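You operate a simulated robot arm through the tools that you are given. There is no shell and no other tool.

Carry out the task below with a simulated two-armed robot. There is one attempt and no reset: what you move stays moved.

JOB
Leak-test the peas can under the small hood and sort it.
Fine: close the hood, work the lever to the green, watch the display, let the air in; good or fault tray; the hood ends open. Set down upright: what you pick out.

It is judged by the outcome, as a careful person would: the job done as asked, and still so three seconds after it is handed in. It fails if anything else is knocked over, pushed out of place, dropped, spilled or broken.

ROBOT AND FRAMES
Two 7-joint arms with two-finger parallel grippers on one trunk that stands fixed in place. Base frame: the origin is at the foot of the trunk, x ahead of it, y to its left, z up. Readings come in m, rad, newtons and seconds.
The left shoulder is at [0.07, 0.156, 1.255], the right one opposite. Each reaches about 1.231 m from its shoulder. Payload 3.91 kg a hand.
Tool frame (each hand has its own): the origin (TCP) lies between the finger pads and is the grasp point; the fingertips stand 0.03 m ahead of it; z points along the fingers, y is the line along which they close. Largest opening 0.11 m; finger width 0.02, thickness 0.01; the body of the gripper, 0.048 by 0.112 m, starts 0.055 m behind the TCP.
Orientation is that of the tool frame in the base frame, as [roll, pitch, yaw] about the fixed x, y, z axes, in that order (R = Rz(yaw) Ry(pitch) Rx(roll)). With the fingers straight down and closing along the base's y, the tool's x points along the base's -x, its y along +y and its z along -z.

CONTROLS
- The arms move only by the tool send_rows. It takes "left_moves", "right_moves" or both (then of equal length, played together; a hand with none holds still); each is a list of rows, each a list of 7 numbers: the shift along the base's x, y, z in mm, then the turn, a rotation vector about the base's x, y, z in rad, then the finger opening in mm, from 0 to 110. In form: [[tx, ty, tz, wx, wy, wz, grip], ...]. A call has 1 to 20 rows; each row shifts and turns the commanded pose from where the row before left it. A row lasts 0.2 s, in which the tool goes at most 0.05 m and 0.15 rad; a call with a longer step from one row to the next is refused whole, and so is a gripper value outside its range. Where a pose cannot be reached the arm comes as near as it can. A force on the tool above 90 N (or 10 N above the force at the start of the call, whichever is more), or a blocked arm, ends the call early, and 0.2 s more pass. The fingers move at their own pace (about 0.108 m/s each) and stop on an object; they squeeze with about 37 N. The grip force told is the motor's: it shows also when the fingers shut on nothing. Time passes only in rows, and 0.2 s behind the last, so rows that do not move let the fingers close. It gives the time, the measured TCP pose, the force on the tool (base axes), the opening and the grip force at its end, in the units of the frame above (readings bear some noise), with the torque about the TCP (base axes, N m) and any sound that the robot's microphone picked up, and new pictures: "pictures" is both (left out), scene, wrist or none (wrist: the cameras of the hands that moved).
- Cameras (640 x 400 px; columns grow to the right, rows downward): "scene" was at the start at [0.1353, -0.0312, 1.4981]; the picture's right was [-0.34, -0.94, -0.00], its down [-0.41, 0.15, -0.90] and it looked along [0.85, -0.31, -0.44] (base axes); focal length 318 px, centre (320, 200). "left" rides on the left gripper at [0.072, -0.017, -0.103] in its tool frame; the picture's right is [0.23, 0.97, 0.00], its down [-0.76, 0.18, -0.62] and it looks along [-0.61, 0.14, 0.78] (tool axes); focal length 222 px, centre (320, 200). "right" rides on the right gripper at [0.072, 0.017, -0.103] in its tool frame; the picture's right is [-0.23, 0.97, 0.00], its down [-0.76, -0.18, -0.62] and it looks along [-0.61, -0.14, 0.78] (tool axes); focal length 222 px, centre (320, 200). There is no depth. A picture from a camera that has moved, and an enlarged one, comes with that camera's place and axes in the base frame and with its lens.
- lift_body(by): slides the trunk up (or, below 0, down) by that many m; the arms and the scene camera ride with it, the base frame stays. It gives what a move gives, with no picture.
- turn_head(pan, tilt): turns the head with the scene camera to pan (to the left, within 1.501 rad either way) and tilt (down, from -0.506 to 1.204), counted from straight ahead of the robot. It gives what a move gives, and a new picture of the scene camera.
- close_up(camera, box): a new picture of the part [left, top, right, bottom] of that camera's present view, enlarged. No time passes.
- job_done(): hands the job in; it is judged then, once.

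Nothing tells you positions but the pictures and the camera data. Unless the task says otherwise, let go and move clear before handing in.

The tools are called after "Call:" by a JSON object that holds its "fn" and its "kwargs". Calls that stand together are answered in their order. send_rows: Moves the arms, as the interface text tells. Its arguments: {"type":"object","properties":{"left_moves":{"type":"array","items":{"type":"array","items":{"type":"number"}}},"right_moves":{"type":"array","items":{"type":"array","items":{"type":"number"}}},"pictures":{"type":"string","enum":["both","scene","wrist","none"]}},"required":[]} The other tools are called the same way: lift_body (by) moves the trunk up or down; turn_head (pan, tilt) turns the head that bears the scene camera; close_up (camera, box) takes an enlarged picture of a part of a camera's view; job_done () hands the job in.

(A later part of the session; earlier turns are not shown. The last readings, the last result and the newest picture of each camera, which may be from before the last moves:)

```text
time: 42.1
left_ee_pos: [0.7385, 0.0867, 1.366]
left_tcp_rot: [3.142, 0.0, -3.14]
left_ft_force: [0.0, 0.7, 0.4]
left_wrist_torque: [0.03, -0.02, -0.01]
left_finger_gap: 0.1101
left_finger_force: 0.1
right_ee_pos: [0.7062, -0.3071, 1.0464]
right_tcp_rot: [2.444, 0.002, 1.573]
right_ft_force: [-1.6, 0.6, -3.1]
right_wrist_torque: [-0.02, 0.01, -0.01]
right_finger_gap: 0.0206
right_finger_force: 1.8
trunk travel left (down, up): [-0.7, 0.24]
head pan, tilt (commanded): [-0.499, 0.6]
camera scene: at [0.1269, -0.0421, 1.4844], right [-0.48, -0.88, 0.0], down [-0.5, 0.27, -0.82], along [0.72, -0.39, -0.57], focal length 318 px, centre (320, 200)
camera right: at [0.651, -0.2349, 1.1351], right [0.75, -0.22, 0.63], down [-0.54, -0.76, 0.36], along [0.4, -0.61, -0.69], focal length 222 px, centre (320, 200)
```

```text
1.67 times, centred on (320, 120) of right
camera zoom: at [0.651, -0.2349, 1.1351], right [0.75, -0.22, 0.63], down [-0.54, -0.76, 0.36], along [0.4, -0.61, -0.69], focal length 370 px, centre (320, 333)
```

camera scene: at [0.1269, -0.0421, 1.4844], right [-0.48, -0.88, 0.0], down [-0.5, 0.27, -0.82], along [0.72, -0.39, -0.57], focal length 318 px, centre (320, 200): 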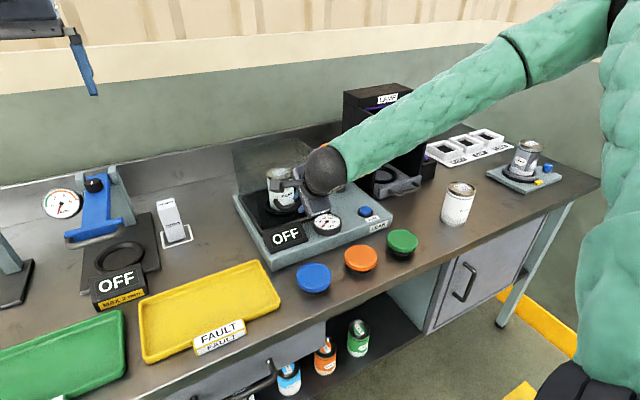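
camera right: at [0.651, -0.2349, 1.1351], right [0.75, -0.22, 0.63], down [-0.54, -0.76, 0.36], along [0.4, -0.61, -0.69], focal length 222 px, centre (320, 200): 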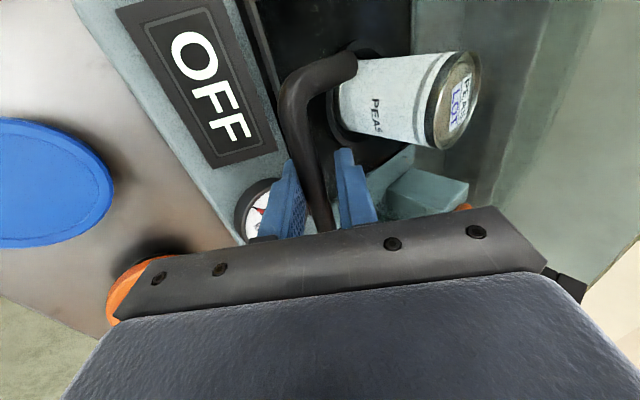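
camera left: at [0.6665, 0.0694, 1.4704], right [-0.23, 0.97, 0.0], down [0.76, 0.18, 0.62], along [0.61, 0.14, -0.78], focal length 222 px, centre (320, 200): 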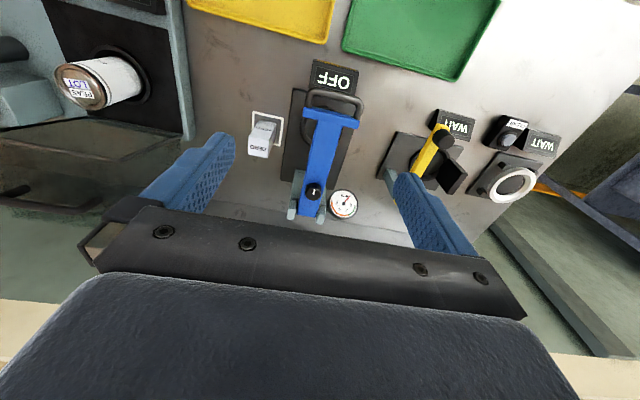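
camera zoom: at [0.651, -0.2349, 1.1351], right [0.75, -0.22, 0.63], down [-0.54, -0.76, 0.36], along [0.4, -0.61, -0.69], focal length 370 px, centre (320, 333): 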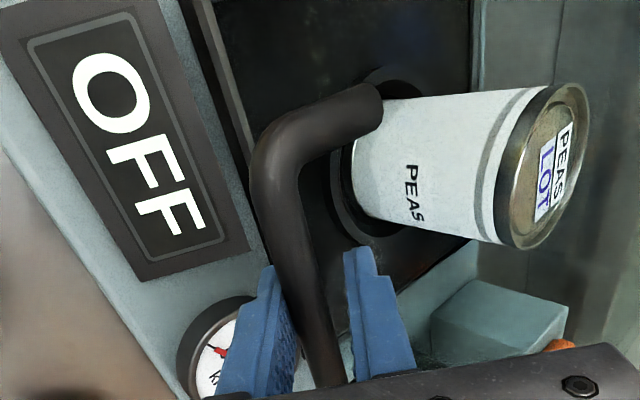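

Nearly closed: the hood's weight now hangs on the lower finger. I'll lower a few millimetres more and watch for it to seat.

Call:
{"fn": "send_rows", "kwargs": {"right_moves": [[-1.2, 0, -3, 0, 0, 0, 19], [-1.2, 0, -3, 0, 0, 0, 19], [0, 0, 0, 0, 0, 0, 19]], "pictures": "wrist"}}

Call:
{"fn": "close_up", "kwargs": {"camera": "right", "box": [220, 0, 420, 240]}}

Call:
{"fn": "close_up", "kwargs": {"camera": "scene", "box": [220, 140, 350, 270]}}

```text
time: 42.9
left_ee_pos: [0.7383, 0.0864, 1.3671]
left_tcp_rot: [3.141, 0.0, -3.14]
left_ft_force: [0.4, -0.2, -0.5]
left_wrist_torque: [-0.02, 0.02, -0.02]
left_finger_gap: 0.11
left_finger_force: 0.0
right_ee_pos: [0.7024, -0.3068, 1.0406]
right_tcp_rot: [2.444, 0.002, 1.572]
right_ft_force: [-2.5, 0.0, -2.0]
right_wrist_torque: [-0.09, 0.0, 0.0]
right_finger_gap: 0.0207
right_finger_force: 1.4
trunk travel left (down, up): [-0.7, 0.24]
head pan, tilt (commanded): [-0.499, 0.6]
camera right: at [0.6484, -0.2346, 1.1291], right [0.75, -0.22, 0.63], down [-0.54, -0.76, 0.36], along [0.4, -0.61, -0.69], focal length 222 px, centre (320, 200)
```

right: 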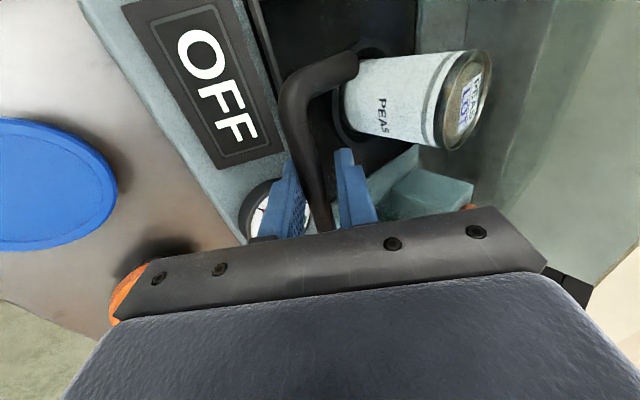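

```text
1.67 times, centred on (320, 120) of right
camera zoom: at [0.6484, -0.2346, 1.1291], right [0.75, -0.22, 0.63], down [-0.54, -0.76, 0.36], along [0.4, -0.61, -0.69], focal length 370 px, centre (320, 333)
```

zoom: 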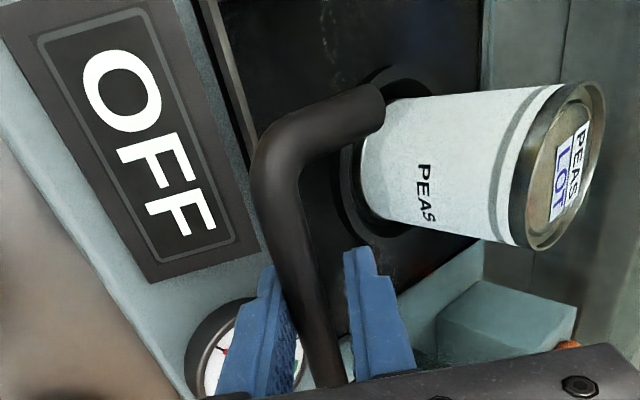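

```text
3.08 times, centred on (285, 205) of scene
camera zoom: at [0.1268, -0.0421, 1.4845], right [-0.48, -0.88, 0.0], down [-0.5, 0.27, -0.82], along [0.72, -0.39, -0.57], focal length 980 px, centre (428, 185)
```

zoom: 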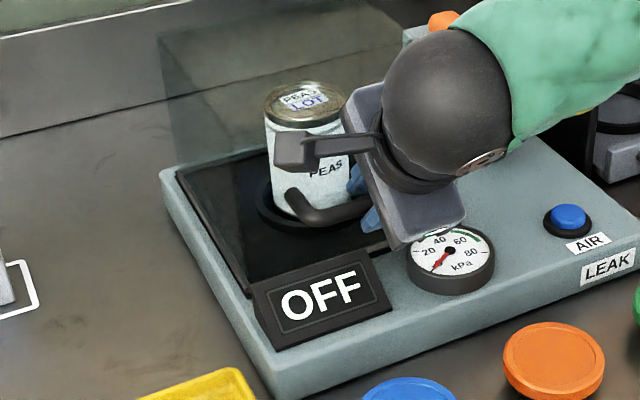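

The rim is almost on the plate. A few more small steps.

Call:
{"fn": "send_rows", "kwargs": {"right_moves": [[0, 0, -3, 0, 0, 0, 19], [0, 0, -3, 0, 0, 0, 19], [0, 0, 0, 0, 0, 0, 19]], "pictures": "none"}}

Call:
{"fn": "close_up", "kwargs": {"camera": "scene", "box": [220, 140, 350, 270]}}

```text
time: 43.7
left_ee_pos: [0.7374, 0.0874, 1.3665]
left_tcp_rot: [-3.141, 0.0, 3.141]
left_ft_force: [-0.1, 0.9, -0.8]
left_wrist_torque: [-0.03, 0.0, -0.01]
left_finger_gap: 0.11
left_finger_force: 0.1
right_ee_pos: [0.7021, -0.3064, 1.0347]
right_tcp_rot: [2.442, 0.001, 1.574]
right_ft_force: [0.1, -0.3, 0.1]
right_wrist_torque: [-0.01, -0.02, -0.03]
right_finger_gap: 0.0193
right_finger_force: 0.0
trunk travel left (down, up): [-0.7, 0.24]
head pan, tilt (commanded): [-0.499, 0.6]
```

```text
3.08 times, centred on (285, 205) of scene
camera zoom: at [0.1266, -0.0419, 1.4846], right [-0.48, -0.88, 0.0], down [-0.5, 0.27, -0.82], along [0.72, -0.39, -0.57], focal length 980 px, centre (428, 185)
```

zoom: 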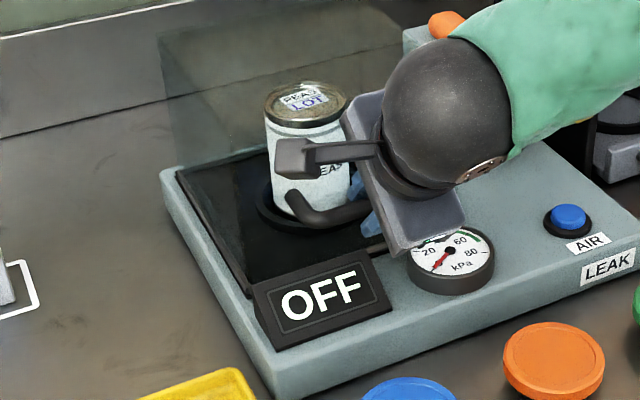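

The weight has come off the fingers, so the hood rests on the plate. I'll press a little further to confirm it is fully seated.

Call:
{"fn": "send_rows", "kwargs": {"right_moves": [[0, 0, -3, 0, 0, 0, 19], [0, 0, -3, 0, 0, 0, 19], [0, 0, -1.5, 0, 0, 0, 19], [0, 0, 0, 0, 0, 0, 19]], "pictures": "none"}}

```text
time: 44.7
left_ee_pos: [0.739, 0.0881, 1.3659]
left_tcp_rot: [-3.141, 0.002, -3.139]
left_ft_force: [0.0, 0.0, 0.8]
left_wrist_torque: [0.01, -0.01, 0.07]
left_finger_gap: 0.1099
left_finger_force: 0.0
right_ee_pos: [0.7037, -0.3055, 1.0271]
right_tcp_rot: [2.442, 0.003, 1.571]
right_ft_force: [1.7, 0.4, 2.3]
right_wrist_torque: [-0.04, 0.0, 0.02]
right_finger_gap: 0.0208
right_finger_force: 1.9
trunk travel left (down, up): [-0.7, 0.24]
head pan, tilt (commanded): [-0.499, 0.6]
```

The hood is closed and seated. Now I'll open the fingers, back out along their own direction, and return the hand to the plain straight-down orientation in free space.

Call:
{"fn": "send_rows", "kwargs": {"right_moves": [[0, 0, 0, 0, 0, 0, 36], [0, 0, 0, 0, 0, 0, 36], [-12.9, 0, 15.3, 0, 0, 0, 36], [-19.3, 0, 23, 0, 0, 0, 36], [-19.3, 0, 23, 0, 0, 0, 36], [-19.3, 0, 23, 0, 0, 0, 36], [-5, -10, 30, 0, 0.14, 0, 36], [-5, -15, 30, 0, 0.14, 0, 36], [-5, -15, 30, 0, 0.14, 0, 36], [0, -15, 20, 0, 0.14, 0, 36], [0, -15, 10, 0, 0.14, 0, 36], [0, 0, 0, 0, 0, 0, 36]], "pictures": "both"}}

Call:
{"fn": "close_up", "kwargs": {"camera": "scene", "box": [210, 100, 410, 280]}}

```text
time: 47.3
left_ee_pos: [0.7386, 0.0864, 1.3666]
left_tcp_rot: [3.141, 0.002, -3.14]
left_ft_force: [-0.7, -0.6, -0.2]
left_wrist_torque: [0.01, 0.01, 0.0]
left_finger_gap: 0.1102
left_finger_force: 0.0
right_ee_pos: [0.6169, -0.3769, 1.2325]
right_tcp_rot: [-3.141, 0.0, 1.575]
right_ft_force: [-0.6, -0.3, 0.2]
right_wrist_torque: [0.01, -0.01, 0.01]
right_finger_gap: 0.036
right_finger_force: 0.0
trunk travel left (down, up): [-0.7, 0.24]
head pan, tilt (commanded): [-0.499, 0.6]
camera scene: at [0.1261, -0.042, 1.4846], right [-0.48, -0.88, 0.0], down [-0.5, 0.27, -0.82], along [0.72, -0.39, -0.57], focal length 318 px, centre (320, 200)
camera right: at [0.6328, -0.3045, 1.3351], right [0.97, -0.22, 0.0], down [-0.17, -0.76, 0.62], along [-0.14, -0.61, -0.78], focal length 222 px, centre (320, 200)
```

scene: 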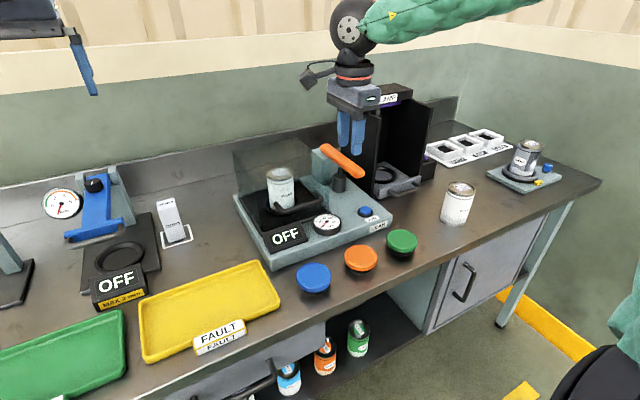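
right: 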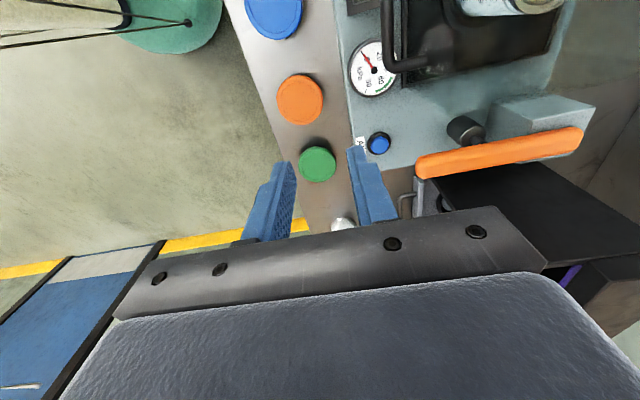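

```text
2.22 times, centred on (310, 190) of scene
camera zoom: at [0.1261, -0.042, 1.4846], right [-0.48, -0.88, 0.0], down [-0.5, 0.27, -0.82], along [0.72, -0.39, -0.57], focal length 708 px, centre (342, 222)
```

zoom: 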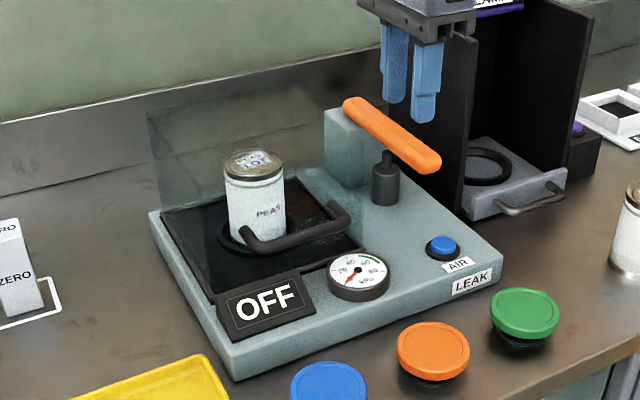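

The hood is closed over the can. I'll zoom on the lever from the wrist camera to measure it.

Call:
{"fn": "close_up", "kwargs": {"camera": "right", "box": [340, 30, 620, 205]}}

Call:
{"fn": "close_up", "kwargs": {"camera": "scene", "box": [290, 120, 400, 230]}}

Call:
{"fn": "close_up", "kwargs": {"camera": "scene", "box": [225, 140, 345, 260]}}

```text
2.29 times, centred on (480, 118) of right
camera zoom: at [0.6328, -0.3045, 1.3351], right [0.97, -0.22, 0.0], down [-0.17, -0.76, 0.62], along [-0.14, -0.61, -0.78], focal length 508 px, centre (-46, 389)
```

zoom: 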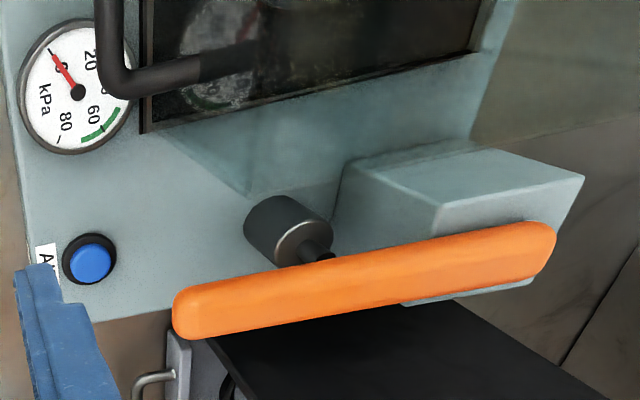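

```text
3.64 times, centred on (345, 175) of scene
camera zoom: at [0.1261, -0.042, 1.4846], right [-0.48, -0.88, 0.0], down [-0.5, 0.27, -0.82], along [0.72, -0.39, -0.57], focal length 1158 px, centre (229, 291)
```

zoom: 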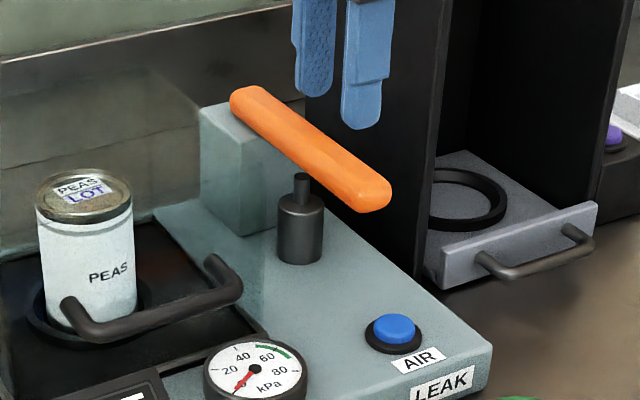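

```text
3.33 times, centred on (285, 200) of scene
camera zoom: at [0.1261, -0.042, 1.4846], right [-0.48, -0.88, 0.0], down [-0.5, 0.27, -0.82], along [0.72, -0.39, -0.57], focal length 1061 px, centre (437, 200)
```

zoom: 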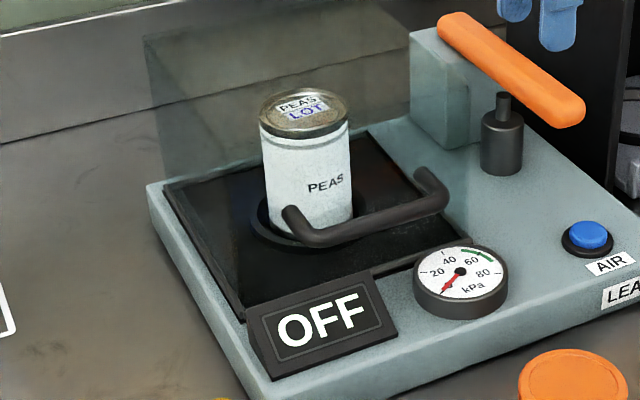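

The lever's free end is at about (0.734, -0.491, 1.064), running back to a pivot near x 0.94. I'll turn the hand back to its plain orientation so the fingers can hold the lever from both sides.

Call:
{"fn": "send_rows", "kwargs": {"right_moves": [[0, -5, 5, 0, 0, 0.1425, 60], [0, -5, 5, 0, 0, 0.1425, 60], [0, -5, 5, 0, 0, 0.1425, 60], [0, -5, 5, 0, 0, 0.1425, 60], [0, -5, 5, 0, 0, 0.1425, 60], [0, -5, 0, 0, 0, 0.1425, 60], [0, -5, 0, 0, 0, 0.1425, 60], [0, -5, 0, 0, 0, 0.1425, 60], [0, -5, 0, 0, 0, 0.1425, 60], [0, -5, 0, 0, 0, 0.1425, 60], [0, -5, 0, 0, 0, 0.1425, 60], [0, 0, 0, 0, 0, 0, 60]], "pictures": "both"}}

```text
time: 49.9
left_ee_pos: [0.7382, 0.0872, 1.366]
left_tcp_rot: [3.141, 0.001, -3.14]
left_ft_force: [0.7, -0.4, 0.1]
left_wrist_torque: [0.03, -0.05, 0.02]
left_finger_gap: 0.1099
left_finger_force: 0.0
right_ee_pos: [0.617, -0.4325, 1.2564]
right_tcp_rot: [3.142, 0.0, -3.14]
right_ft_force: [0.2, 0.3, -0.4]
right_wrist_torque: [-0.01, 0.04, 0.03]
right_finger_gap: 0.0601
right_finger_force: 0.0
trunk travel left (down, up): [-0.7, 0.24]
head pan, tilt (commanded): [-0.499, 0.6]
camera scene: at [0.1267, -0.0418, 1.4845], right [-0.48, -0.88, 0.0], down [-0.5, 0.27, -0.82], along [0.72, -0.39, -0.57], focal length 318 px, centre (320, 200)
camera right: at [0.544, -0.4148, 1.359], right [0.23, 0.97, 0.0], down [0.76, -0.18, 0.62], along [0.61, -0.14, -0.78], focal length 222 px, centre (320, 200)
```

scene: 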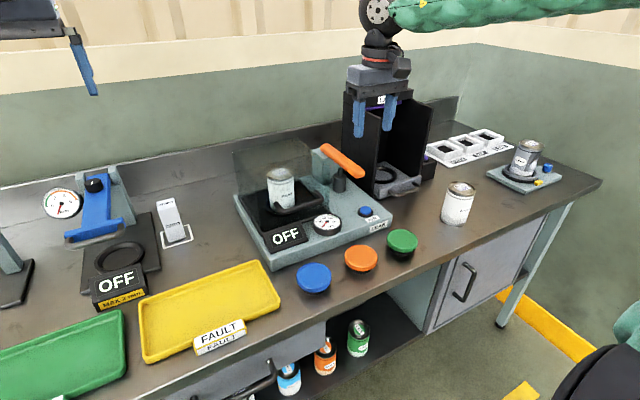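
right: 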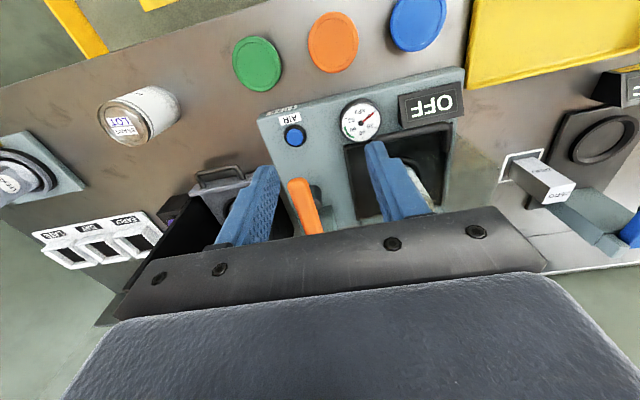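

Next I hover over the lever's front end to align the fingers on either side of it.

Call:
{"fn": "send_rows", "kwargs": {"right_moves": [[35, -15.5, -20, 0, 0, 0, 60], [35, -15.5, -20, 0, 0, 0, 60], [35, -15, -20, 0, 0, 0, 60], [35, -15, -25, 0, 0, 0, 60], [0, 0, 0, 0, 0, 0, 60]], "pictures": "both"}}

Call:
{"fn": "close_up", "kwargs": {"camera": "right", "box": [220, 60, 420, 240]}}

Call:
{"fn": "close_up", "kwargs": {"camera": "scene", "box": [290, 80, 400, 230]}}

```text
time: 51.1
left_ee_pos: [0.737, 0.0865, 1.3675]
left_tcp_rot: [-3.14, 0.002, -3.14]
left_ft_force: [-0.3, -0.2, 0.4]
left_wrist_torque: [0.01, -0.02, 0.02]
left_finger_gap: 0.1099
left_finger_force: 0.0
right_ee_pos: [0.7562, -0.4918, 1.1716]
right_tcp_rot: [-3.14, 0.002, 3.14]
right_ft_force: [-0.7, -1.2, -0.7]
right_wrist_torque: [-0.01, -0.02, 0.02]
right_finger_gap: 0.0597
right_finger_force: 0.1
trunk travel left (down, up): [-0.7, 0.24]
head pan, tilt (commanded): [-0.499, 0.6]
camera scene: at [0.125, -0.0421, 1.4847], right [-0.48, -0.88, 0.0], down [-0.5, 0.27, -0.83], along [0.72, -0.39, -0.56], focal length 318 px, centre (320, 200)
camera right: at [0.683, -0.476, 1.2752], right [0.23, 0.97, 0.0], down [0.76, -0.18, 0.62], along [0.61, -0.14, -0.78], focal length 222 px, centre (320, 200)
```

scene: 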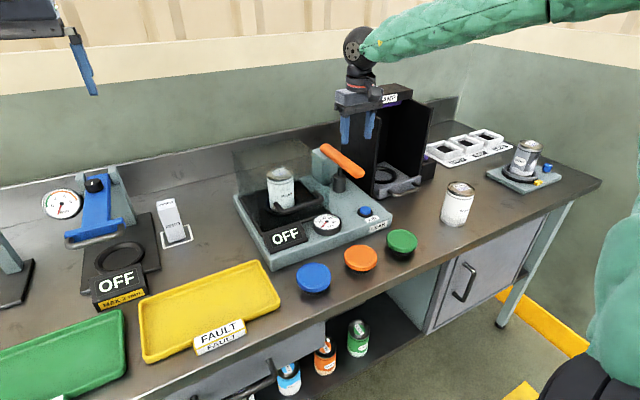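
right: 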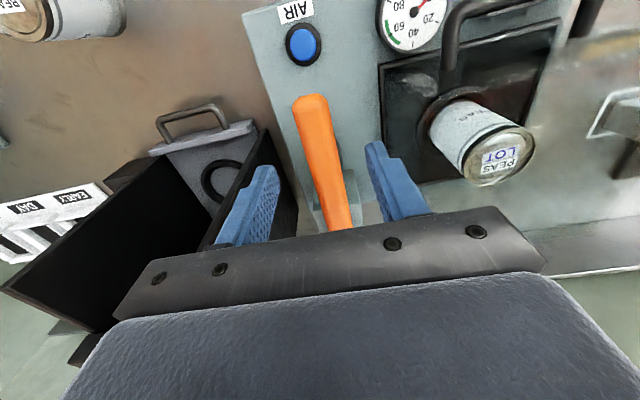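

```text
2.22 times, centred on (320, 150) of right
camera zoom: at [0.683, -0.476, 1.2752], right [0.23, 0.97, 0.0], down [0.76, -0.18, 0.62], along [0.61, -0.14, -0.78], focal length 494 px, centre (320, 311)
```

zoom: 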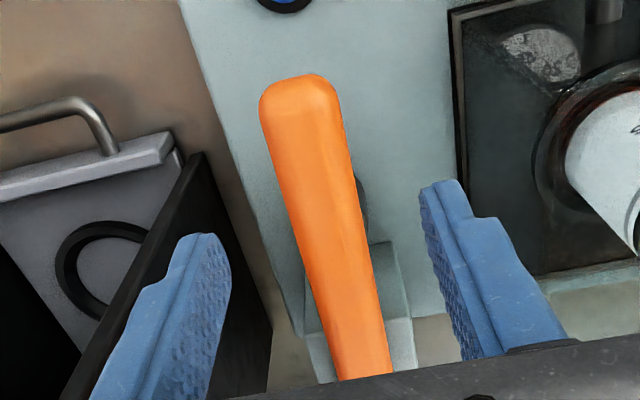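

```text
2.67 times, centred on (345, 155) of scene
camera zoom: at [0.125, -0.0421, 1.4847], right [-0.48, -0.88, 0.0], down [-0.5, 0.27, -0.83], along [0.72, -0.39, -0.56], focal length 849 px, centre (253, 320)
```

zoom: 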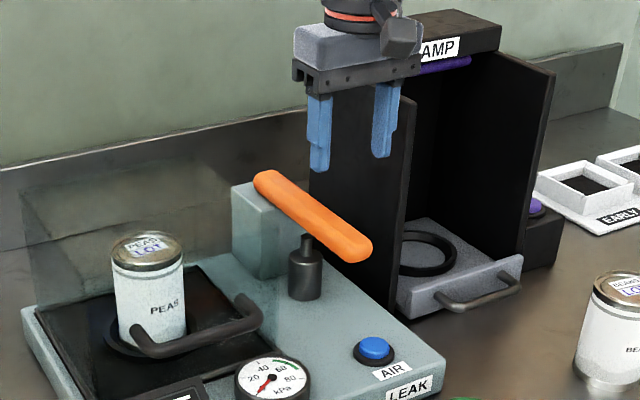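

The lever axis is at y ≈ -0.497 here, slightly skewed. I'll nudge over, lower so the fingers flank it, and close on it.

Call:
{"fn": "send_rows", "kwargs": {"right_moves": [[0, -4, -20, 0, 0, -0.07, 60], [0, 0, -35, 0, 0, 0, 60], [0, 0, -35, 0, 0, 0, 60], [0, 0, -18, 0, 0, 0, 60], [0, 0, 0, 0, 0, 0, 60]], "pictures": "both"}}

Call:
{"fn": "close_up", "kwargs": {"camera": "scene", "box": [290, 110, 400, 240]}}

```text
time: 52.3
left_ee_pos: [0.7391, 0.0881, 1.3656]
left_tcp_rot: [-3.141, 0.0, -3.14]
left_ft_force: [0.2, 0.0, -0.4]
left_wrist_torque: [-0.03, -0.01, -0.02]
left_finger_gap: 0.1102
left_finger_force: 0.0
right_ee_pos: [0.7567, -0.4975, 1.0632]
right_tcp_rot: [3.14, 0.0, 3.07]
right_ft_force: [-0.1, -0.8, 0.7]
right_wrist_torque: [-0.01, 0.0, 0.0]
right_finger_gap: 0.0598
right_finger_force: 0.1
trunk travel left (down, up): [-0.7, 0.24]
head pan, tilt (commanded): [-0.499, 0.6]
camera scene: at [0.1264, -0.0419, 1.4846], right [-0.48, -0.88, 0.0], down [-0.5, 0.27, -0.82], along [0.72, -0.39, -0.57], focal length 318 px, centre (320, 200)
camera right: at [0.6844, -0.475, 1.1658], right [0.3, 0.96, 0.0], down [0.75, -0.23, 0.62], along [0.6, -0.18, -0.78], focal length 222 px, centre (320, 200)
```

scene: 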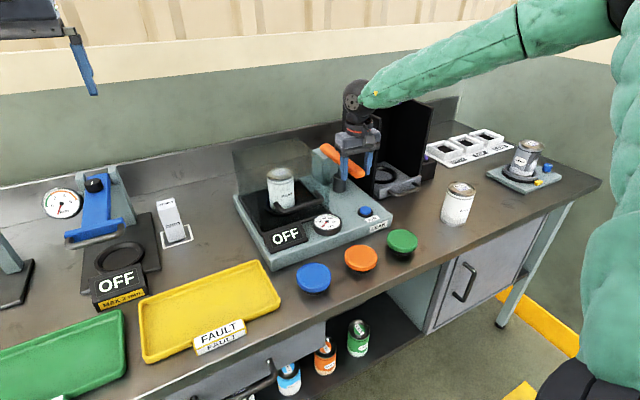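
right: 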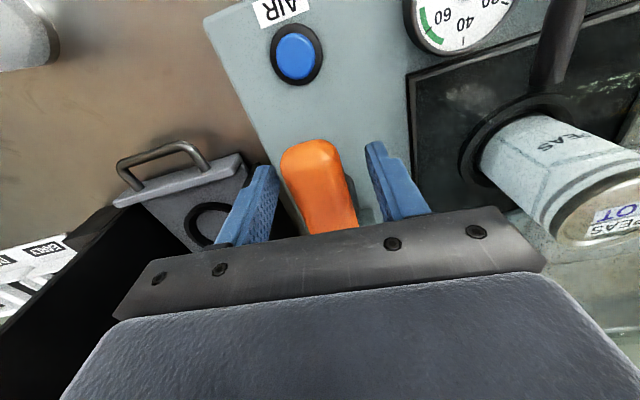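

```text
3.08 times, centred on (345, 175) of scene
camera zoom: at [0.1264, -0.0419, 1.4846], right [-0.48, -0.88, 0.0], down [-0.5, 0.27, -0.82], along [0.72, -0.39, -0.57], focal length 980 px, centre (243, 277)
```

zoom: 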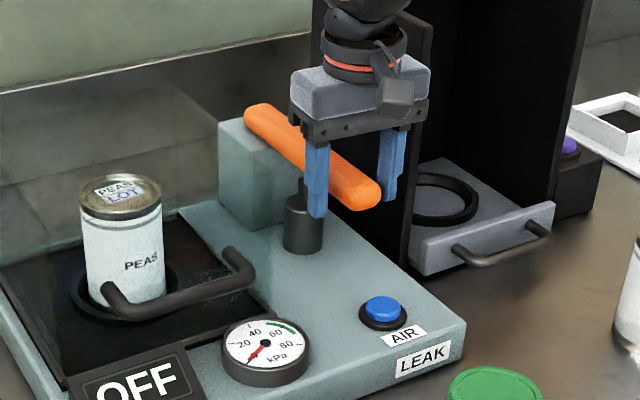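

The fingers flank the lever evenly. Closing on it.

Call:
{"fn": "send_rows", "kwargs": {"right_moves": [[0, 0, 0, 0, 0, 0, 10], [0, 0, 0, 0, 0, 0, 10], [0, 0, 0, 0, 0, 0, 10]], "pictures": "wrist"}}

```text
time: 53.1
left_ee_pos: [0.7388, 0.0845, 1.3664]
left_tcp_rot: [3.14, 0.0, -3.14]
left_ft_force: [-0.3, 0.1, -0.1]
left_wrist_torque: [-0.03, 0.01, 0.01]
left_finger_gap: 0.11
left_finger_force: 0.1
right_ee_pos: [0.7565, -0.4998, 1.0625]
right_tcp_rot: [-3.141, -0.001, 3.069]
right_ft_force: [3.4, -24.1, 3.7]
right_wrist_torque: [-0.52, -0.4, 0.99]
right_finger_gap: 0.0373
right_finger_force: 45.6
trunk travel left (down, up): [-0.7, 0.24]
head pan, tilt (commanded): [-0.499, 0.6]
camera right: at [0.6846, -0.4781, 1.165], right [0.3, 0.95, 0.0], down [0.75, -0.23, 0.62], along [0.6, -0.18, -0.78], focal length 222 px, centre (320, 200)
```

right: 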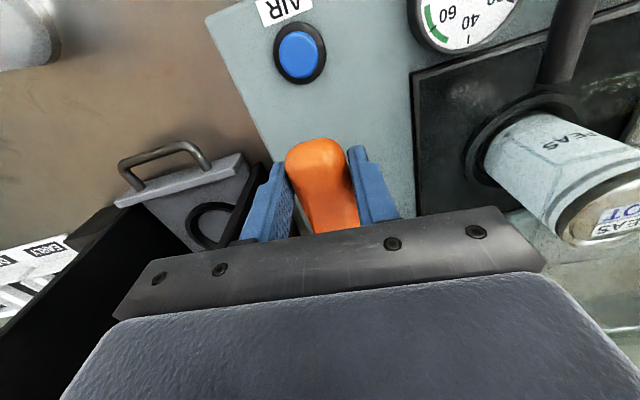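

A side load shows the lever sits slightly to the right of the hand's centre. I'll shift 3 mm to the right to relieve it.

Call:
{"fn": "send_rows", "kwargs": {"right_moves": [[0, -1.5, 0, 0, 0, 0, 10], [0, -1.5, 0, 0, 0, 0, 10], [0, 0, 0, 0, 0, 0, 10]], "pictures": "none"}}

```text
time: 53.9
left_ee_pos: [0.7389, 0.0856, 1.3666]
left_tcp_rot: [-3.141, 0.0, -3.139]
left_ft_force: [0.3, 0.9, -0.1]
left_wrist_torque: [0.0, 0.01, 0.0]
left_finger_gap: 0.1102
left_finger_force: 0.0
right_ee_pos: [0.7563, -0.4995, 1.0634]
right_tcp_rot: [3.14, -0.002, 3.07]
right_ft_force: [-1.2, -9.8, 0.6]
right_wrist_torque: [0.18, 0.19, 0.89]
right_finger_gap: 0.037
right_finger_force: 44.7
trunk travel left (down, up): [-0.7, 0.24]
head pan, tilt (commanded): [-0.499, 0.6]
```

Load dropped to 10 N. One more 2 mm nudge, then start pressing the lever down gradually while watching the gauge.

Call:
{"fn": "send_rows", "kwargs": {"right_moves": [[0, -2, 0, 0, 0, 0, 10], [0, 0, 0, 0, 0, 0, 10], [0, 0, -5, 0, 0, 0, 10], [0, 0, -5, 0, 0, 0, 10], [0, 0, 0, 0, 0, 0, 10]], "pictures": "scene"}}

Call:
{"fn": "close_up", "kwargs": {"camera": "scene", "box": [250, 130, 400, 250]}}

```text
time: 55.1
left_ee_pos: [0.7392, 0.089, 1.3668]
left_tcp_rot: [-3.139, -0.001, -3.139]
left_ft_force: [1.6, 0.6, 1.1]
left_wrist_torque: [-0.01, 0.01, 0.03]
left_finger_gap: 0.1101
left_finger_force: 0.1
right_ee_pos: [0.7564, -0.4998, 1.056]
right_tcp_rot: [-3.141, 0.002, 3.07]
right_ft_force: [-0.2, 18.4, 9.8]
right_wrist_torque: [0.62, -1.29, 0.91]
right_finger_gap: 0.0372
right_finger_force: 44.6
trunk travel left (down, up): [-0.7, 0.24]
head pan, tilt (commanded): [-0.499, 0.6]
camera scene: at [0.1259, -0.0396, 1.4847], right [-0.48, -0.88, 0.0], down [-0.5, 0.27, -0.83], along [0.72, -0.4, -0.56], focal length 318 px, centre (320, 200)
```

scene: 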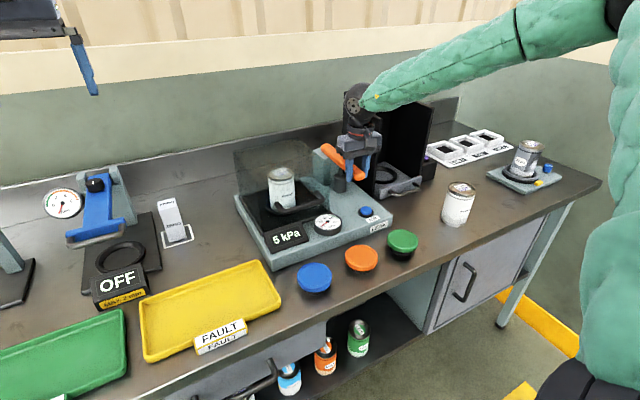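

```text
3.33 times, centred on (325, 190) of scene
camera zoom: at [0.1259, -0.0396, 1.4847], right [-0.48, -0.88, 0.0], down [-0.5, 0.27, -0.83], along [0.72, -0.4, -0.56], focal length 1061 px, centre (303, 233)
```

zoom: 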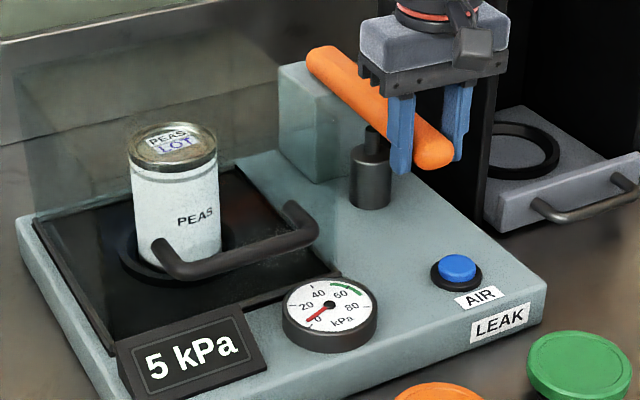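

The display woke up and reads 5 kPa, so pumping works. I'll relieve the side load slightly and continue the stroke down.

Call:
{"fn": "send_rows", "kwargs": {"right_moves": [[0, 1.2, -5, 0, 0, 0, 10], [0, 0, -5, 0, 0, 0, 10], [0, 0, -5, 0, 0, 0, 10], [0, 0, 0, 0, 0, 0, 10]], "pictures": "none"}}

Call:
{"fn": "close_up", "kwargs": {"camera": "scene", "box": [250, 130, 400, 250]}}

```text
time: 56.1
left_ee_pos: [0.7388, 0.0886, 1.3658]
left_tcp_rot: [-3.14, -0.001, -3.14]
left_ft_force: [-0.8, 0.7, 0.3]
left_wrist_torque: [0.02, 0.0, -0.02]
left_finger_gap: 0.11
left_finger_force: 0.1
right_ee_pos: [0.7571, -0.4992, 1.0396]
right_tcp_rot: [-3.138, 0.002, 3.069]
right_ft_force: [8.0, 3.4, 11.9]
right_wrist_torque: [0.06, -1.38, 0.92]
right_finger_gap: 0.0371
right_finger_force: 45.5
trunk travel left (down, up): [-0.7, 0.24]
head pan, tilt (commanded): [-0.499, 0.6]
```

```text
3.33 times, centred on (325, 190) of scene
camera zoom: at [0.1265, -0.0411, 1.4846], right [-0.48, -0.88, 0.0], down [-0.5, 0.27, -0.83], along [0.72, -0.4, -0.56], focal length 1061 px, centre (303, 233)
```

zoom: 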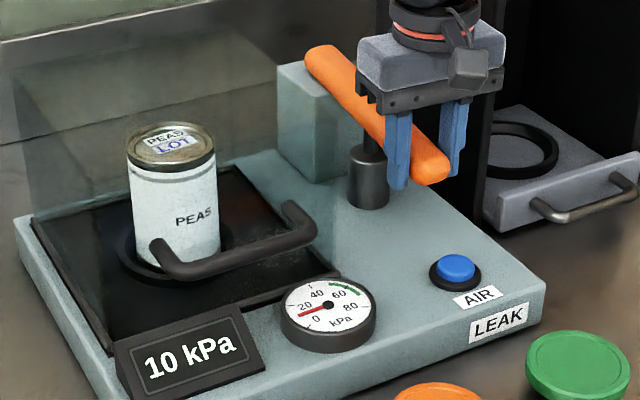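

10 kPa at about 2.3 cm of stroke. Continuing down.

Call:
{"fn": "send_rows", "kwargs": {"right_moves": [[0.7, 0, -5, 0, 0, 0, 10], [0.7, 0, -5, 0, 0, 0, 10], [0.8, 0, -5, 0, 0, 0, 10], [0.8, 0, -5, 0, 0, 0, 10], [0, 0, 0, 0, 0, 0, 10]], "pictures": "none"}}

Call:
{"fn": "close_up", "kwargs": {"camera": "scene", "box": [250, 130, 400, 250]}}

```text
time: 57.3
left_ee_pos: [0.7385, 0.0878, 1.3668]
left_tcp_rot: [-3.14, 0.0, -3.14]
left_ft_force: [0.2, -0.3, 0.4]
left_wrist_torque: [0.02, -0.01, 0.02]
left_finger_gap: 0.1099
left_finger_force: 0.1
right_ee_pos: [0.76, -0.4993, 1.0181]
right_tcp_rot: [-3.141, 0.0, 3.07]
right_ft_force: [6.0, -0.6, 12.9]
right_wrist_torque: [-0.03, -1.26, 0.85]
right_finger_gap: 0.0372
right_finger_force: 44.8
trunk travel left (down, up): [-0.7, 0.24]
head pan, tilt (commanded): [-0.499, 0.6]
```

```text
3.33 times, centred on (325, 190) of scene
camera zoom: at [0.1261, -0.0414, 1.4846], right [-0.48, -0.88, 0.0], down [-0.5, 0.27, -0.83], along [0.72, -0.39, -0.56], focal length 1061 px, centre (303, 233)
```

zoom: 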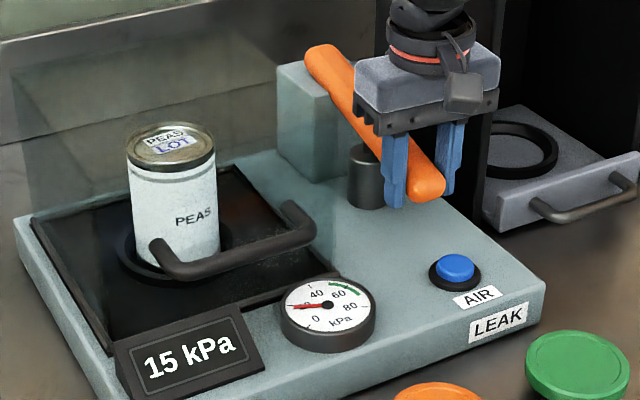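

15 kPa. I'll press a little further to find the bottom of the stroke.

Call:
{"fn": "send_rows", "kwargs": {"right_moves": [[0.8, 0, -4, 0, 0, 0, 10], [0.8, 0, -4, 0, 0, 0, 10], [0, 0, 0, 0, 0, 0, 10]], "pictures": "none"}}

Call:
{"fn": "close_up", "kwargs": {"camera": "scene", "box": [250, 130, 400, 250]}}

```text
time: 58.1
left_ee_pos: [0.7383, 0.0871, 1.366]
left_tcp_rot: [-3.142, 0.0, -3.138]
left_ft_force: [-0.9, -0.1, 0.3]
left_wrist_torque: [-0.02, 0.02, -0.01]
left_finger_gap: 0.11
left_finger_force: 0.1
right_ee_pos: [0.7614, -0.5008, 1.0108]
right_tcp_rot: [3.141, 0.0, 3.07]
right_ft_force: [8.0, -2.2, 12.5]
right_wrist_torque: [-0.2, -1.07, 0.86]
right_finger_gap: 0.0372
right_finger_force: 45.1
trunk travel left (down, up): [-0.7, 0.24]
head pan, tilt (commanded): [-0.499, 0.6]
```

```text
3.33 times, centred on (325, 190) of scene
camera zoom: at [0.1265, -0.0415, 1.4846], right [-0.48, -0.88, 0.0], down [-0.5, 0.27, -0.82], along [0.72, -0.39, -0.57], focal length 1061 px, centre (303, 233)
```

zoom: 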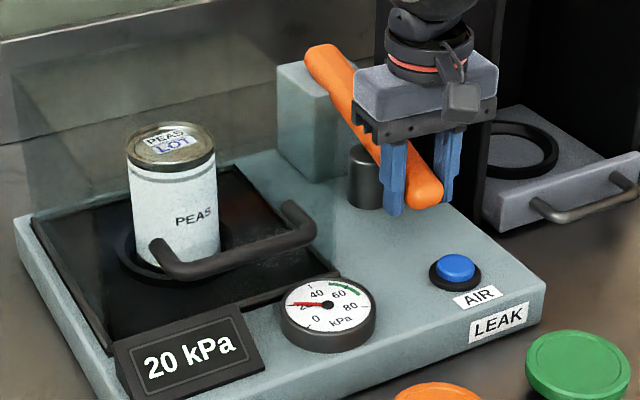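

20 kPa. A bit further still moves freely.

Call:
{"fn": "send_rows", "kwargs": {"right_moves": [[1, 0, -4, 0, 0, 0, 10], [1, 0, -4, 0, 0, 0, 10], [0, 0, 0, 0, 0, 0, 10]], "pictures": "none"}}

Call:
{"fn": "close_up", "kwargs": {"camera": "scene", "box": [250, 130, 400, 250]}}

```text
time: 58.9
left_ee_pos: [0.7364, 0.0892, 1.3679]
left_tcp_rot: [-3.14, 0.002, -3.14]
left_ft_force: [0.1, -0.3, -0.4]
left_wrist_torque: [-0.02, 0.0, 0.02]
left_finger_gap: 0.1098
left_finger_force: 0.2
right_ee_pos: [0.7623, -0.4992, 1.0043]
right_tcp_rot: [-3.141, 0.004, 3.07]
right_ft_force: [1.9, -6.4, 36.0]
right_wrist_torque: [-0.17, 0.16, 0.93]
right_finger_gap: 0.0374
right_finger_force: 44.9
trunk travel left (down, up): [-0.7, 0.24]
head pan, tilt (commanded): [-0.499, 0.6]
```

```text
3.33 times, centred on (325, 190) of scene
camera zoom: at [0.1239, -0.0407, 1.485], right [-0.48, -0.88, 0.0], down [-0.49, 0.27, -0.83], along [0.73, -0.4, -0.56], focal length 1061 px, centre (303, 233)
```

zoom: 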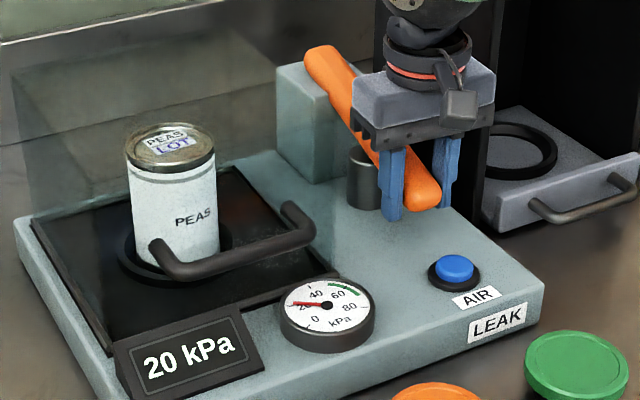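

That's the bottom of the stroke (force rose to 36 N) with 20 kPa. Now I bring the lever back up along the same path.

Call:
{"fn": "send_rows", "kwargs": {"right_moves": [[-1.6, 0, 10, 0, 0, 0, 10], [-1.6, 0, 12, 0, 0, 0, 10], [-1.4, 0, 12, 0, 0, 0, 10], [-1, 0, 12, 0, 0, 0, 10], [-0.7, 0, 10, 0, 0, 0, 10], [-0.3, 0, 4, 0, 0, 0, 10], [0, 0, 0, 0, 0, 0, 10]], "pictures": "none"}}

Call:
{"fn": "close_up", "kwargs": {"camera": "scene", "box": [250, 130, 400, 250]}}

```text
time: 60.5
left_ee_pos: [0.7395, 0.0867, 1.3656]
left_tcp_rot: [3.141, -0.002, -3.139]
left_ft_force: [0.1, -0.1, -0.1]
left_wrist_torque: [0.01, -0.01, -0.01]
left_finger_gap: 0.1098
left_finger_force: 0.1
right_ee_pos: [0.7571, -0.5001, 1.0593]
right_tcp_rot: [-3.142, -0.007, 3.072]
right_ft_force: [-13.0, 15.8, -34.5]
right_wrist_torque: [-0.04, 0.25, 1.09]
right_finger_gap: 0.0373
right_finger_force: 45.5
trunk travel left (down, up): [-0.7, 0.24]
head pan, tilt (commanded): [-0.499, 0.6]
```

```text
3.33 times, centred on (325, 190) of scene
camera zoom: at [0.1284, -0.0421, 1.484], right [-0.48, -0.88, 0.0], down [-0.5, 0.27, -0.82], along [0.72, -0.39, -0.57], focal length 1061 px, centre (303, 233)
```

zoom: 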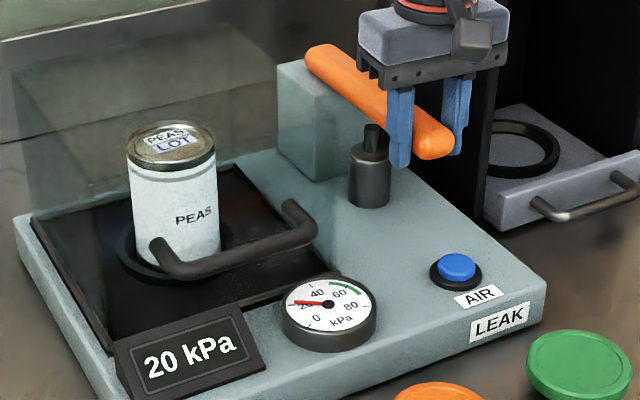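

The pressure holds at 20 kPa and the lever is at its top stop. Second stroke: down, then up.

Call:
{"fn": "send_rows", "kwargs": {"right_moves": [[0.5, -0.5, -10, 0, 0, 0, 10], [0.8, 0, -12, 0, 0, 0, 10], [1.3, 0, -12, 0, 0, 0, 10], [1.5, 0, -12, 0, 0, 0, 10], [1.5, 0, -10, 0, 0, 0, 10], [0, 0, 0, 0, 0, 0, 10]], "pictures": "none"}}

Call:
{"fn": "close_up", "kwargs": {"camera": "scene", "box": [250, 170, 370, 250]}}

```text
time: 61.9
left_ee_pos: [0.7389, 0.0884, 1.3664]
left_tcp_rot: [-3.14, 0.0, -3.139]
left_ft_force: [-1.0, -0.1, 0.3]
left_wrist_torque: [0.05, 0.01, -0.04]
left_finger_gap: 0.1099
left_finger_force: 0.0
right_ee_pos: [0.7641, -0.5001, 1.0079]
right_tcp_rot: [-3.141, 0.0, 3.07]
right_ft_force: [15.7, 2.6, 15.9]
right_wrist_torque: [-0.06, -0.96, 0.81]
right_finger_gap: 0.037
right_finger_force: 45.3
trunk travel left (down, up): [-0.7, 0.24]
head pan, tilt (commanded): [-0.499, 0.6]
```

```text
5.00 times, centred on (310, 210) of scene
camera zoom: at [0.1272, -0.0409, 1.4846], right [-0.48, -0.88, 0.0], down [-0.5, 0.27, -0.82], along [0.72, -0.39, -0.57], focal length 1592 px, centre (370, 150)
```

zoom: 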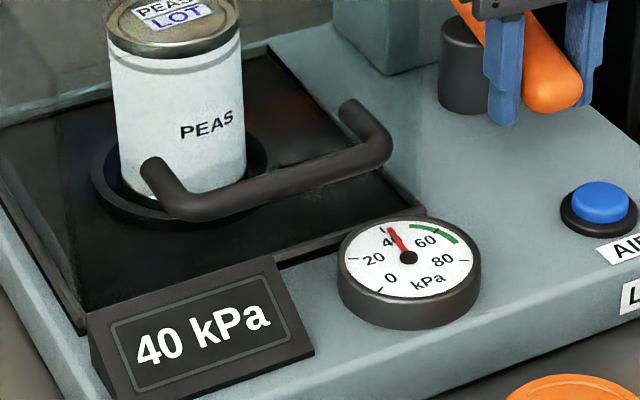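

40 kPa after two strokes; the green band spans roughly 50–70 kPa, so a third stroke should land in it. Lever up, then down again.

Call:
{"fn": "send_rows", "kwargs": {"right_moves": [[-1.5, 0, 10, 0, 0, 0, 10], [-1.5, 0, 12, 0, 0, 0, 10], [-1.3, 0, 12, 0, 0, 0, 10], [-0.8, 0, 12, 0, 0, 0, 10], [-0.5, 0, 8.5, 0, 0, 0, 10], [0, 0, 0, 0, 0, 0, 10]], "pictures": "none"}}

Call:
{"fn": "close_up", "kwargs": {"camera": "scene", "box": [250, 170, 370, 250]}}

```text
time: 63.3
left_ee_pos: [0.7399, 0.0885, 1.3652]
left_tcp_rot: [-3.141, -0.003, -3.141]
left_ft_force: [-0.1, -0.1, -1.0]
left_wrist_torque: [-0.03, 0.01, 0.0]
left_finger_gap: 0.1097
left_finger_force: 0.1
right_ee_pos: [0.7578, -0.5007, 1.059]
right_tcp_rot: [3.141, -0.006, 3.071]
right_ft_force: [-11.6, 22.7, -35.3]
right_wrist_torque: [-0.4, 0.21, 1.04]
right_finger_gap: 0.0375
right_finger_force: 44.8
trunk travel left (down, up): [-0.7, 0.24]
head pan, tilt (commanded): [-0.499, 0.6]
```

```text
5.00 times, centred on (310, 210) of scene
camera zoom: at [0.1284, -0.0413, 1.4839], right [-0.48, -0.88, 0.0], down [-0.5, 0.27, -0.82], along [0.72, -0.39, -0.57], focal length 1592 px, centre (370, 150)
```

zoom: 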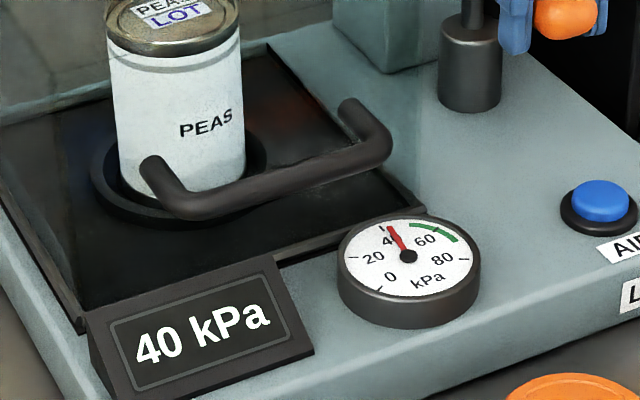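

Holding at 40 kPa. Third stroke, most of the way down first.

Call:
{"fn": "send_rows", "kwargs": {"right_moves": [[0.5, 1, -10, 0, 0, 0, 10], [0.8, 0, -12, 0, 0, 0, 10], [1.3, 0, -12, 0, 0, 0, 10], [1.5, 0, -12, 0, 0, 0, 10], [0, 0, 0, 0, 0, 0, 10]], "pictures": "none"}}

Call:
{"fn": "close_up", "kwargs": {"camera": "scene", "box": [250, 170, 370, 250]}}

```text
time: 64.5
left_ee_pos: [0.7384, 0.0871, 1.3655]
left_tcp_rot: [-3.141, -0.001, -3.141]
left_ft_force: [-0.3, -0.3, 0.8]
left_wrist_torque: [0.01, 0.03, 0.02]
left_finger_gap: 0.1103
left_finger_force: 0.2
right_ee_pos: [0.762, -0.4989, 1.0158]
right_tcp_rot: [-3.141, 0.001, 3.07]
right_ft_force: [9.9, -4.8, 13.2]
right_wrist_torque: [-0.24, -1.02, 0.77]
right_finger_gap: 0.0373
right_finger_force: 44.4
trunk travel left (down, up): [-0.7, 0.24]
head pan, tilt (commanded): [-0.499, 0.6]
```

```text
5.00 times, centred on (310, 210) of scene
camera zoom: at [0.1267, -0.042, 1.4846], right [-0.48, -0.88, 0.0], down [-0.5, 0.27, -0.82], along [0.72, -0.39, -0.57], focal length 1592 px, centre (370, 150)
```

zoom: 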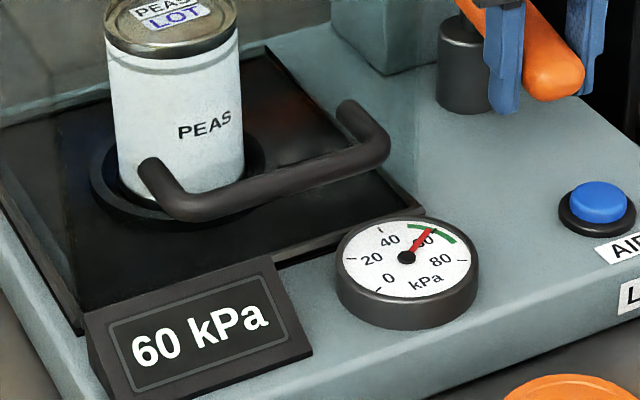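

60 kPa with the needle in the middle of the green. I'll stop pumping, hold still and watch the display.

Call:
{"fn": "send_rows", "kwargs": {"right_moves": [[0, 0, 0, 0, 0, 0, 10], [0, 0, 0, 0, 0, 0, 10], [0, 0, 0, 0, 0, 0, 10], [0, 0, 0, 0, 0, 0, 10], [0, 0, 0, 0, 0, 0, 10]], "pictures": "none"}}

Call:
{"fn": "close_up", "kwargs": {"camera": "scene", "box": [250, 170, 370, 250]}}

```text
time: 65.7
left_ee_pos: [0.7392, 0.0863, 1.3656]
left_tcp_rot: [3.141, 0.0, -3.139]
left_ft_force: [1.1, 0.5, 0.2]
left_wrist_torque: [0.04, -0.03, -0.03]
left_finger_gap: 0.1098
left_finger_force: 0.1
right_ee_pos: [0.762, -0.4987, 1.0153]
right_tcp_rot: [-3.141, 0.0, 3.07]
right_ft_force: [22.1, -11.5, 16.3]
right_wrist_torque: [-0.14, -1.04, 1.14]
right_finger_gap: 0.0373
right_finger_force: 44.7
trunk travel left (down, up): [-0.7, 0.24]
head pan, tilt (commanded): [-0.499, 0.6]
```

```text
5.00 times, centred on (310, 210) of scene
camera zoom: at [0.1277, -0.0424, 1.4845], right [-0.48, -0.88, 0.0], down [-0.5, 0.27, -0.82], along [0.72, -0.39, -0.57], focal length 1592 px, centre (370, 150)
```

zoom: 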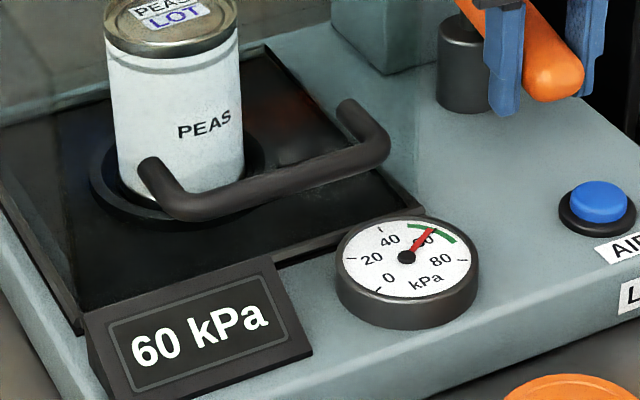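

Steady at 60 kPa so far. I'll bring the lever back to its resting top position and let go, while the hold continues.

Call:
{"fn": "send_rows", "kwargs": {"right_moves": [[-1.5, 0, 10, 0, 0, 0, 10], [-1.3, 0, 12, 0, 0, 0, 10], [-0.8, 0, 12, 0, 0, 0, 10], [-0.5, 0, 8.5, 0, 0, 0, 10], [0, 0, 0, 0, 0, 0, 10], [0, 0, 0, 0, 0, 0, 60], [0, 0, 0, 0, 0, 0, 60], [0, 0, 0, 0, 0, 0, 60]], "pictures": "none"}}

Call:
{"fn": "close_up", "kwargs": {"camera": "scene", "box": [250, 130, 400, 250]}}

```text
time: 67.5
left_ee_pos: [0.7382, 0.0873, 1.3669]
left_tcp_rot: [-3.14, 0.0, -3.14]
left_ft_force: [0.4, 0.4, -0.2]
left_wrist_torque: [-0.01, -0.01, -0.01]
left_finger_gap: 0.11
left_finger_force: 0.1
right_ee_pos: [0.7558, -0.4994, 1.057]
right_tcp_rot: [-3.141, 0.001, 3.07]
right_ft_force: [0.3, 1.0, -1.1]
right_wrist_torque: [0.02, 0.01, -0.03]
right_finger_gap: 0.0599
right_finger_force: 0.0
trunk travel left (down, up): [-0.7, 0.24]
head pan, tilt (commanded): [-0.499, 0.6]
```

```text
3.33 times, centred on (325, 190) of scene
camera zoom: at [0.1266, -0.0419, 1.4846], right [-0.48, -0.88, 0.0], down [-0.5, 0.27, -0.82], along [0.72, -0.39, -0.57], focal length 1061 px, centre (303, 233)
```

zoom: 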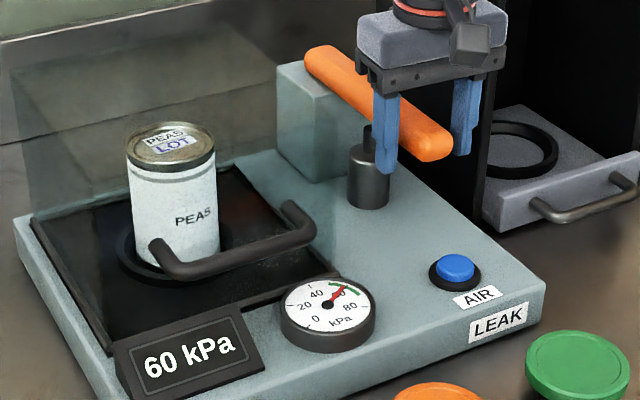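

Lever released, still 60 kPa. I'll raise the hand clear and keep watching the gauge and display.

Call:
{"fn": "send_rows", "kwargs": {"right_moves": [[0, 0, 25, 0, 0, 0, 60], [0, 0, 40, 0, 0, 0, 60], [0, 0, 30, 0, 0, 0, 60], [0, 0, 0, 0, 0, 0, 60], [0, 0, 0, 0, 0, 0, 60], [0, 0, 0, 0, 0, 0, 60], [0, 0, 0, 0, 0, 0, 60]], "pictures": "none"}}

Call:
{"fn": "close_up", "kwargs": {"camera": "scene", "box": [250, 170, 370, 250]}}

```text
time: 69.1
left_ee_pos: [0.7382, 0.0881, 1.3662]
left_tcp_rot: [-3.141, 0.0, -3.14]
left_ft_force: [0.5, -0.7, -0.1]
left_wrist_torque: [0.0, -0.01, 0.01]
left_finger_gap: 0.1099
left_finger_force: 0.1
right_ee_pos: [0.7581, -0.5, 1.1527]
right_tcp_rot: [-3.141, 0.0, 3.069]
right_ft_force: [-0.7, 0.0, 0.3]
right_wrist_torque: [-0.07, -0.03, 0.02]
right_finger_gap: 0.0599
right_finger_force: 0.1
trunk travel left (down, up): [-0.7, 0.24]
head pan, tilt (commanded): [-0.499, 0.6]
```

```text
5.00 times, centred on (310, 210) of scene
camera zoom: at [0.1268, -0.0421, 1.4845], right [-0.48, -0.88, 0.0], down [-0.5, 0.27, -0.82], along [0.72, -0.39, -0.57], focal length 1592 px, centre (370, 150)
```

zoom: 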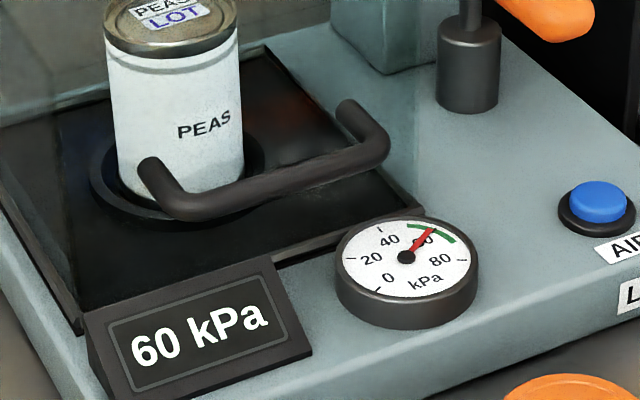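

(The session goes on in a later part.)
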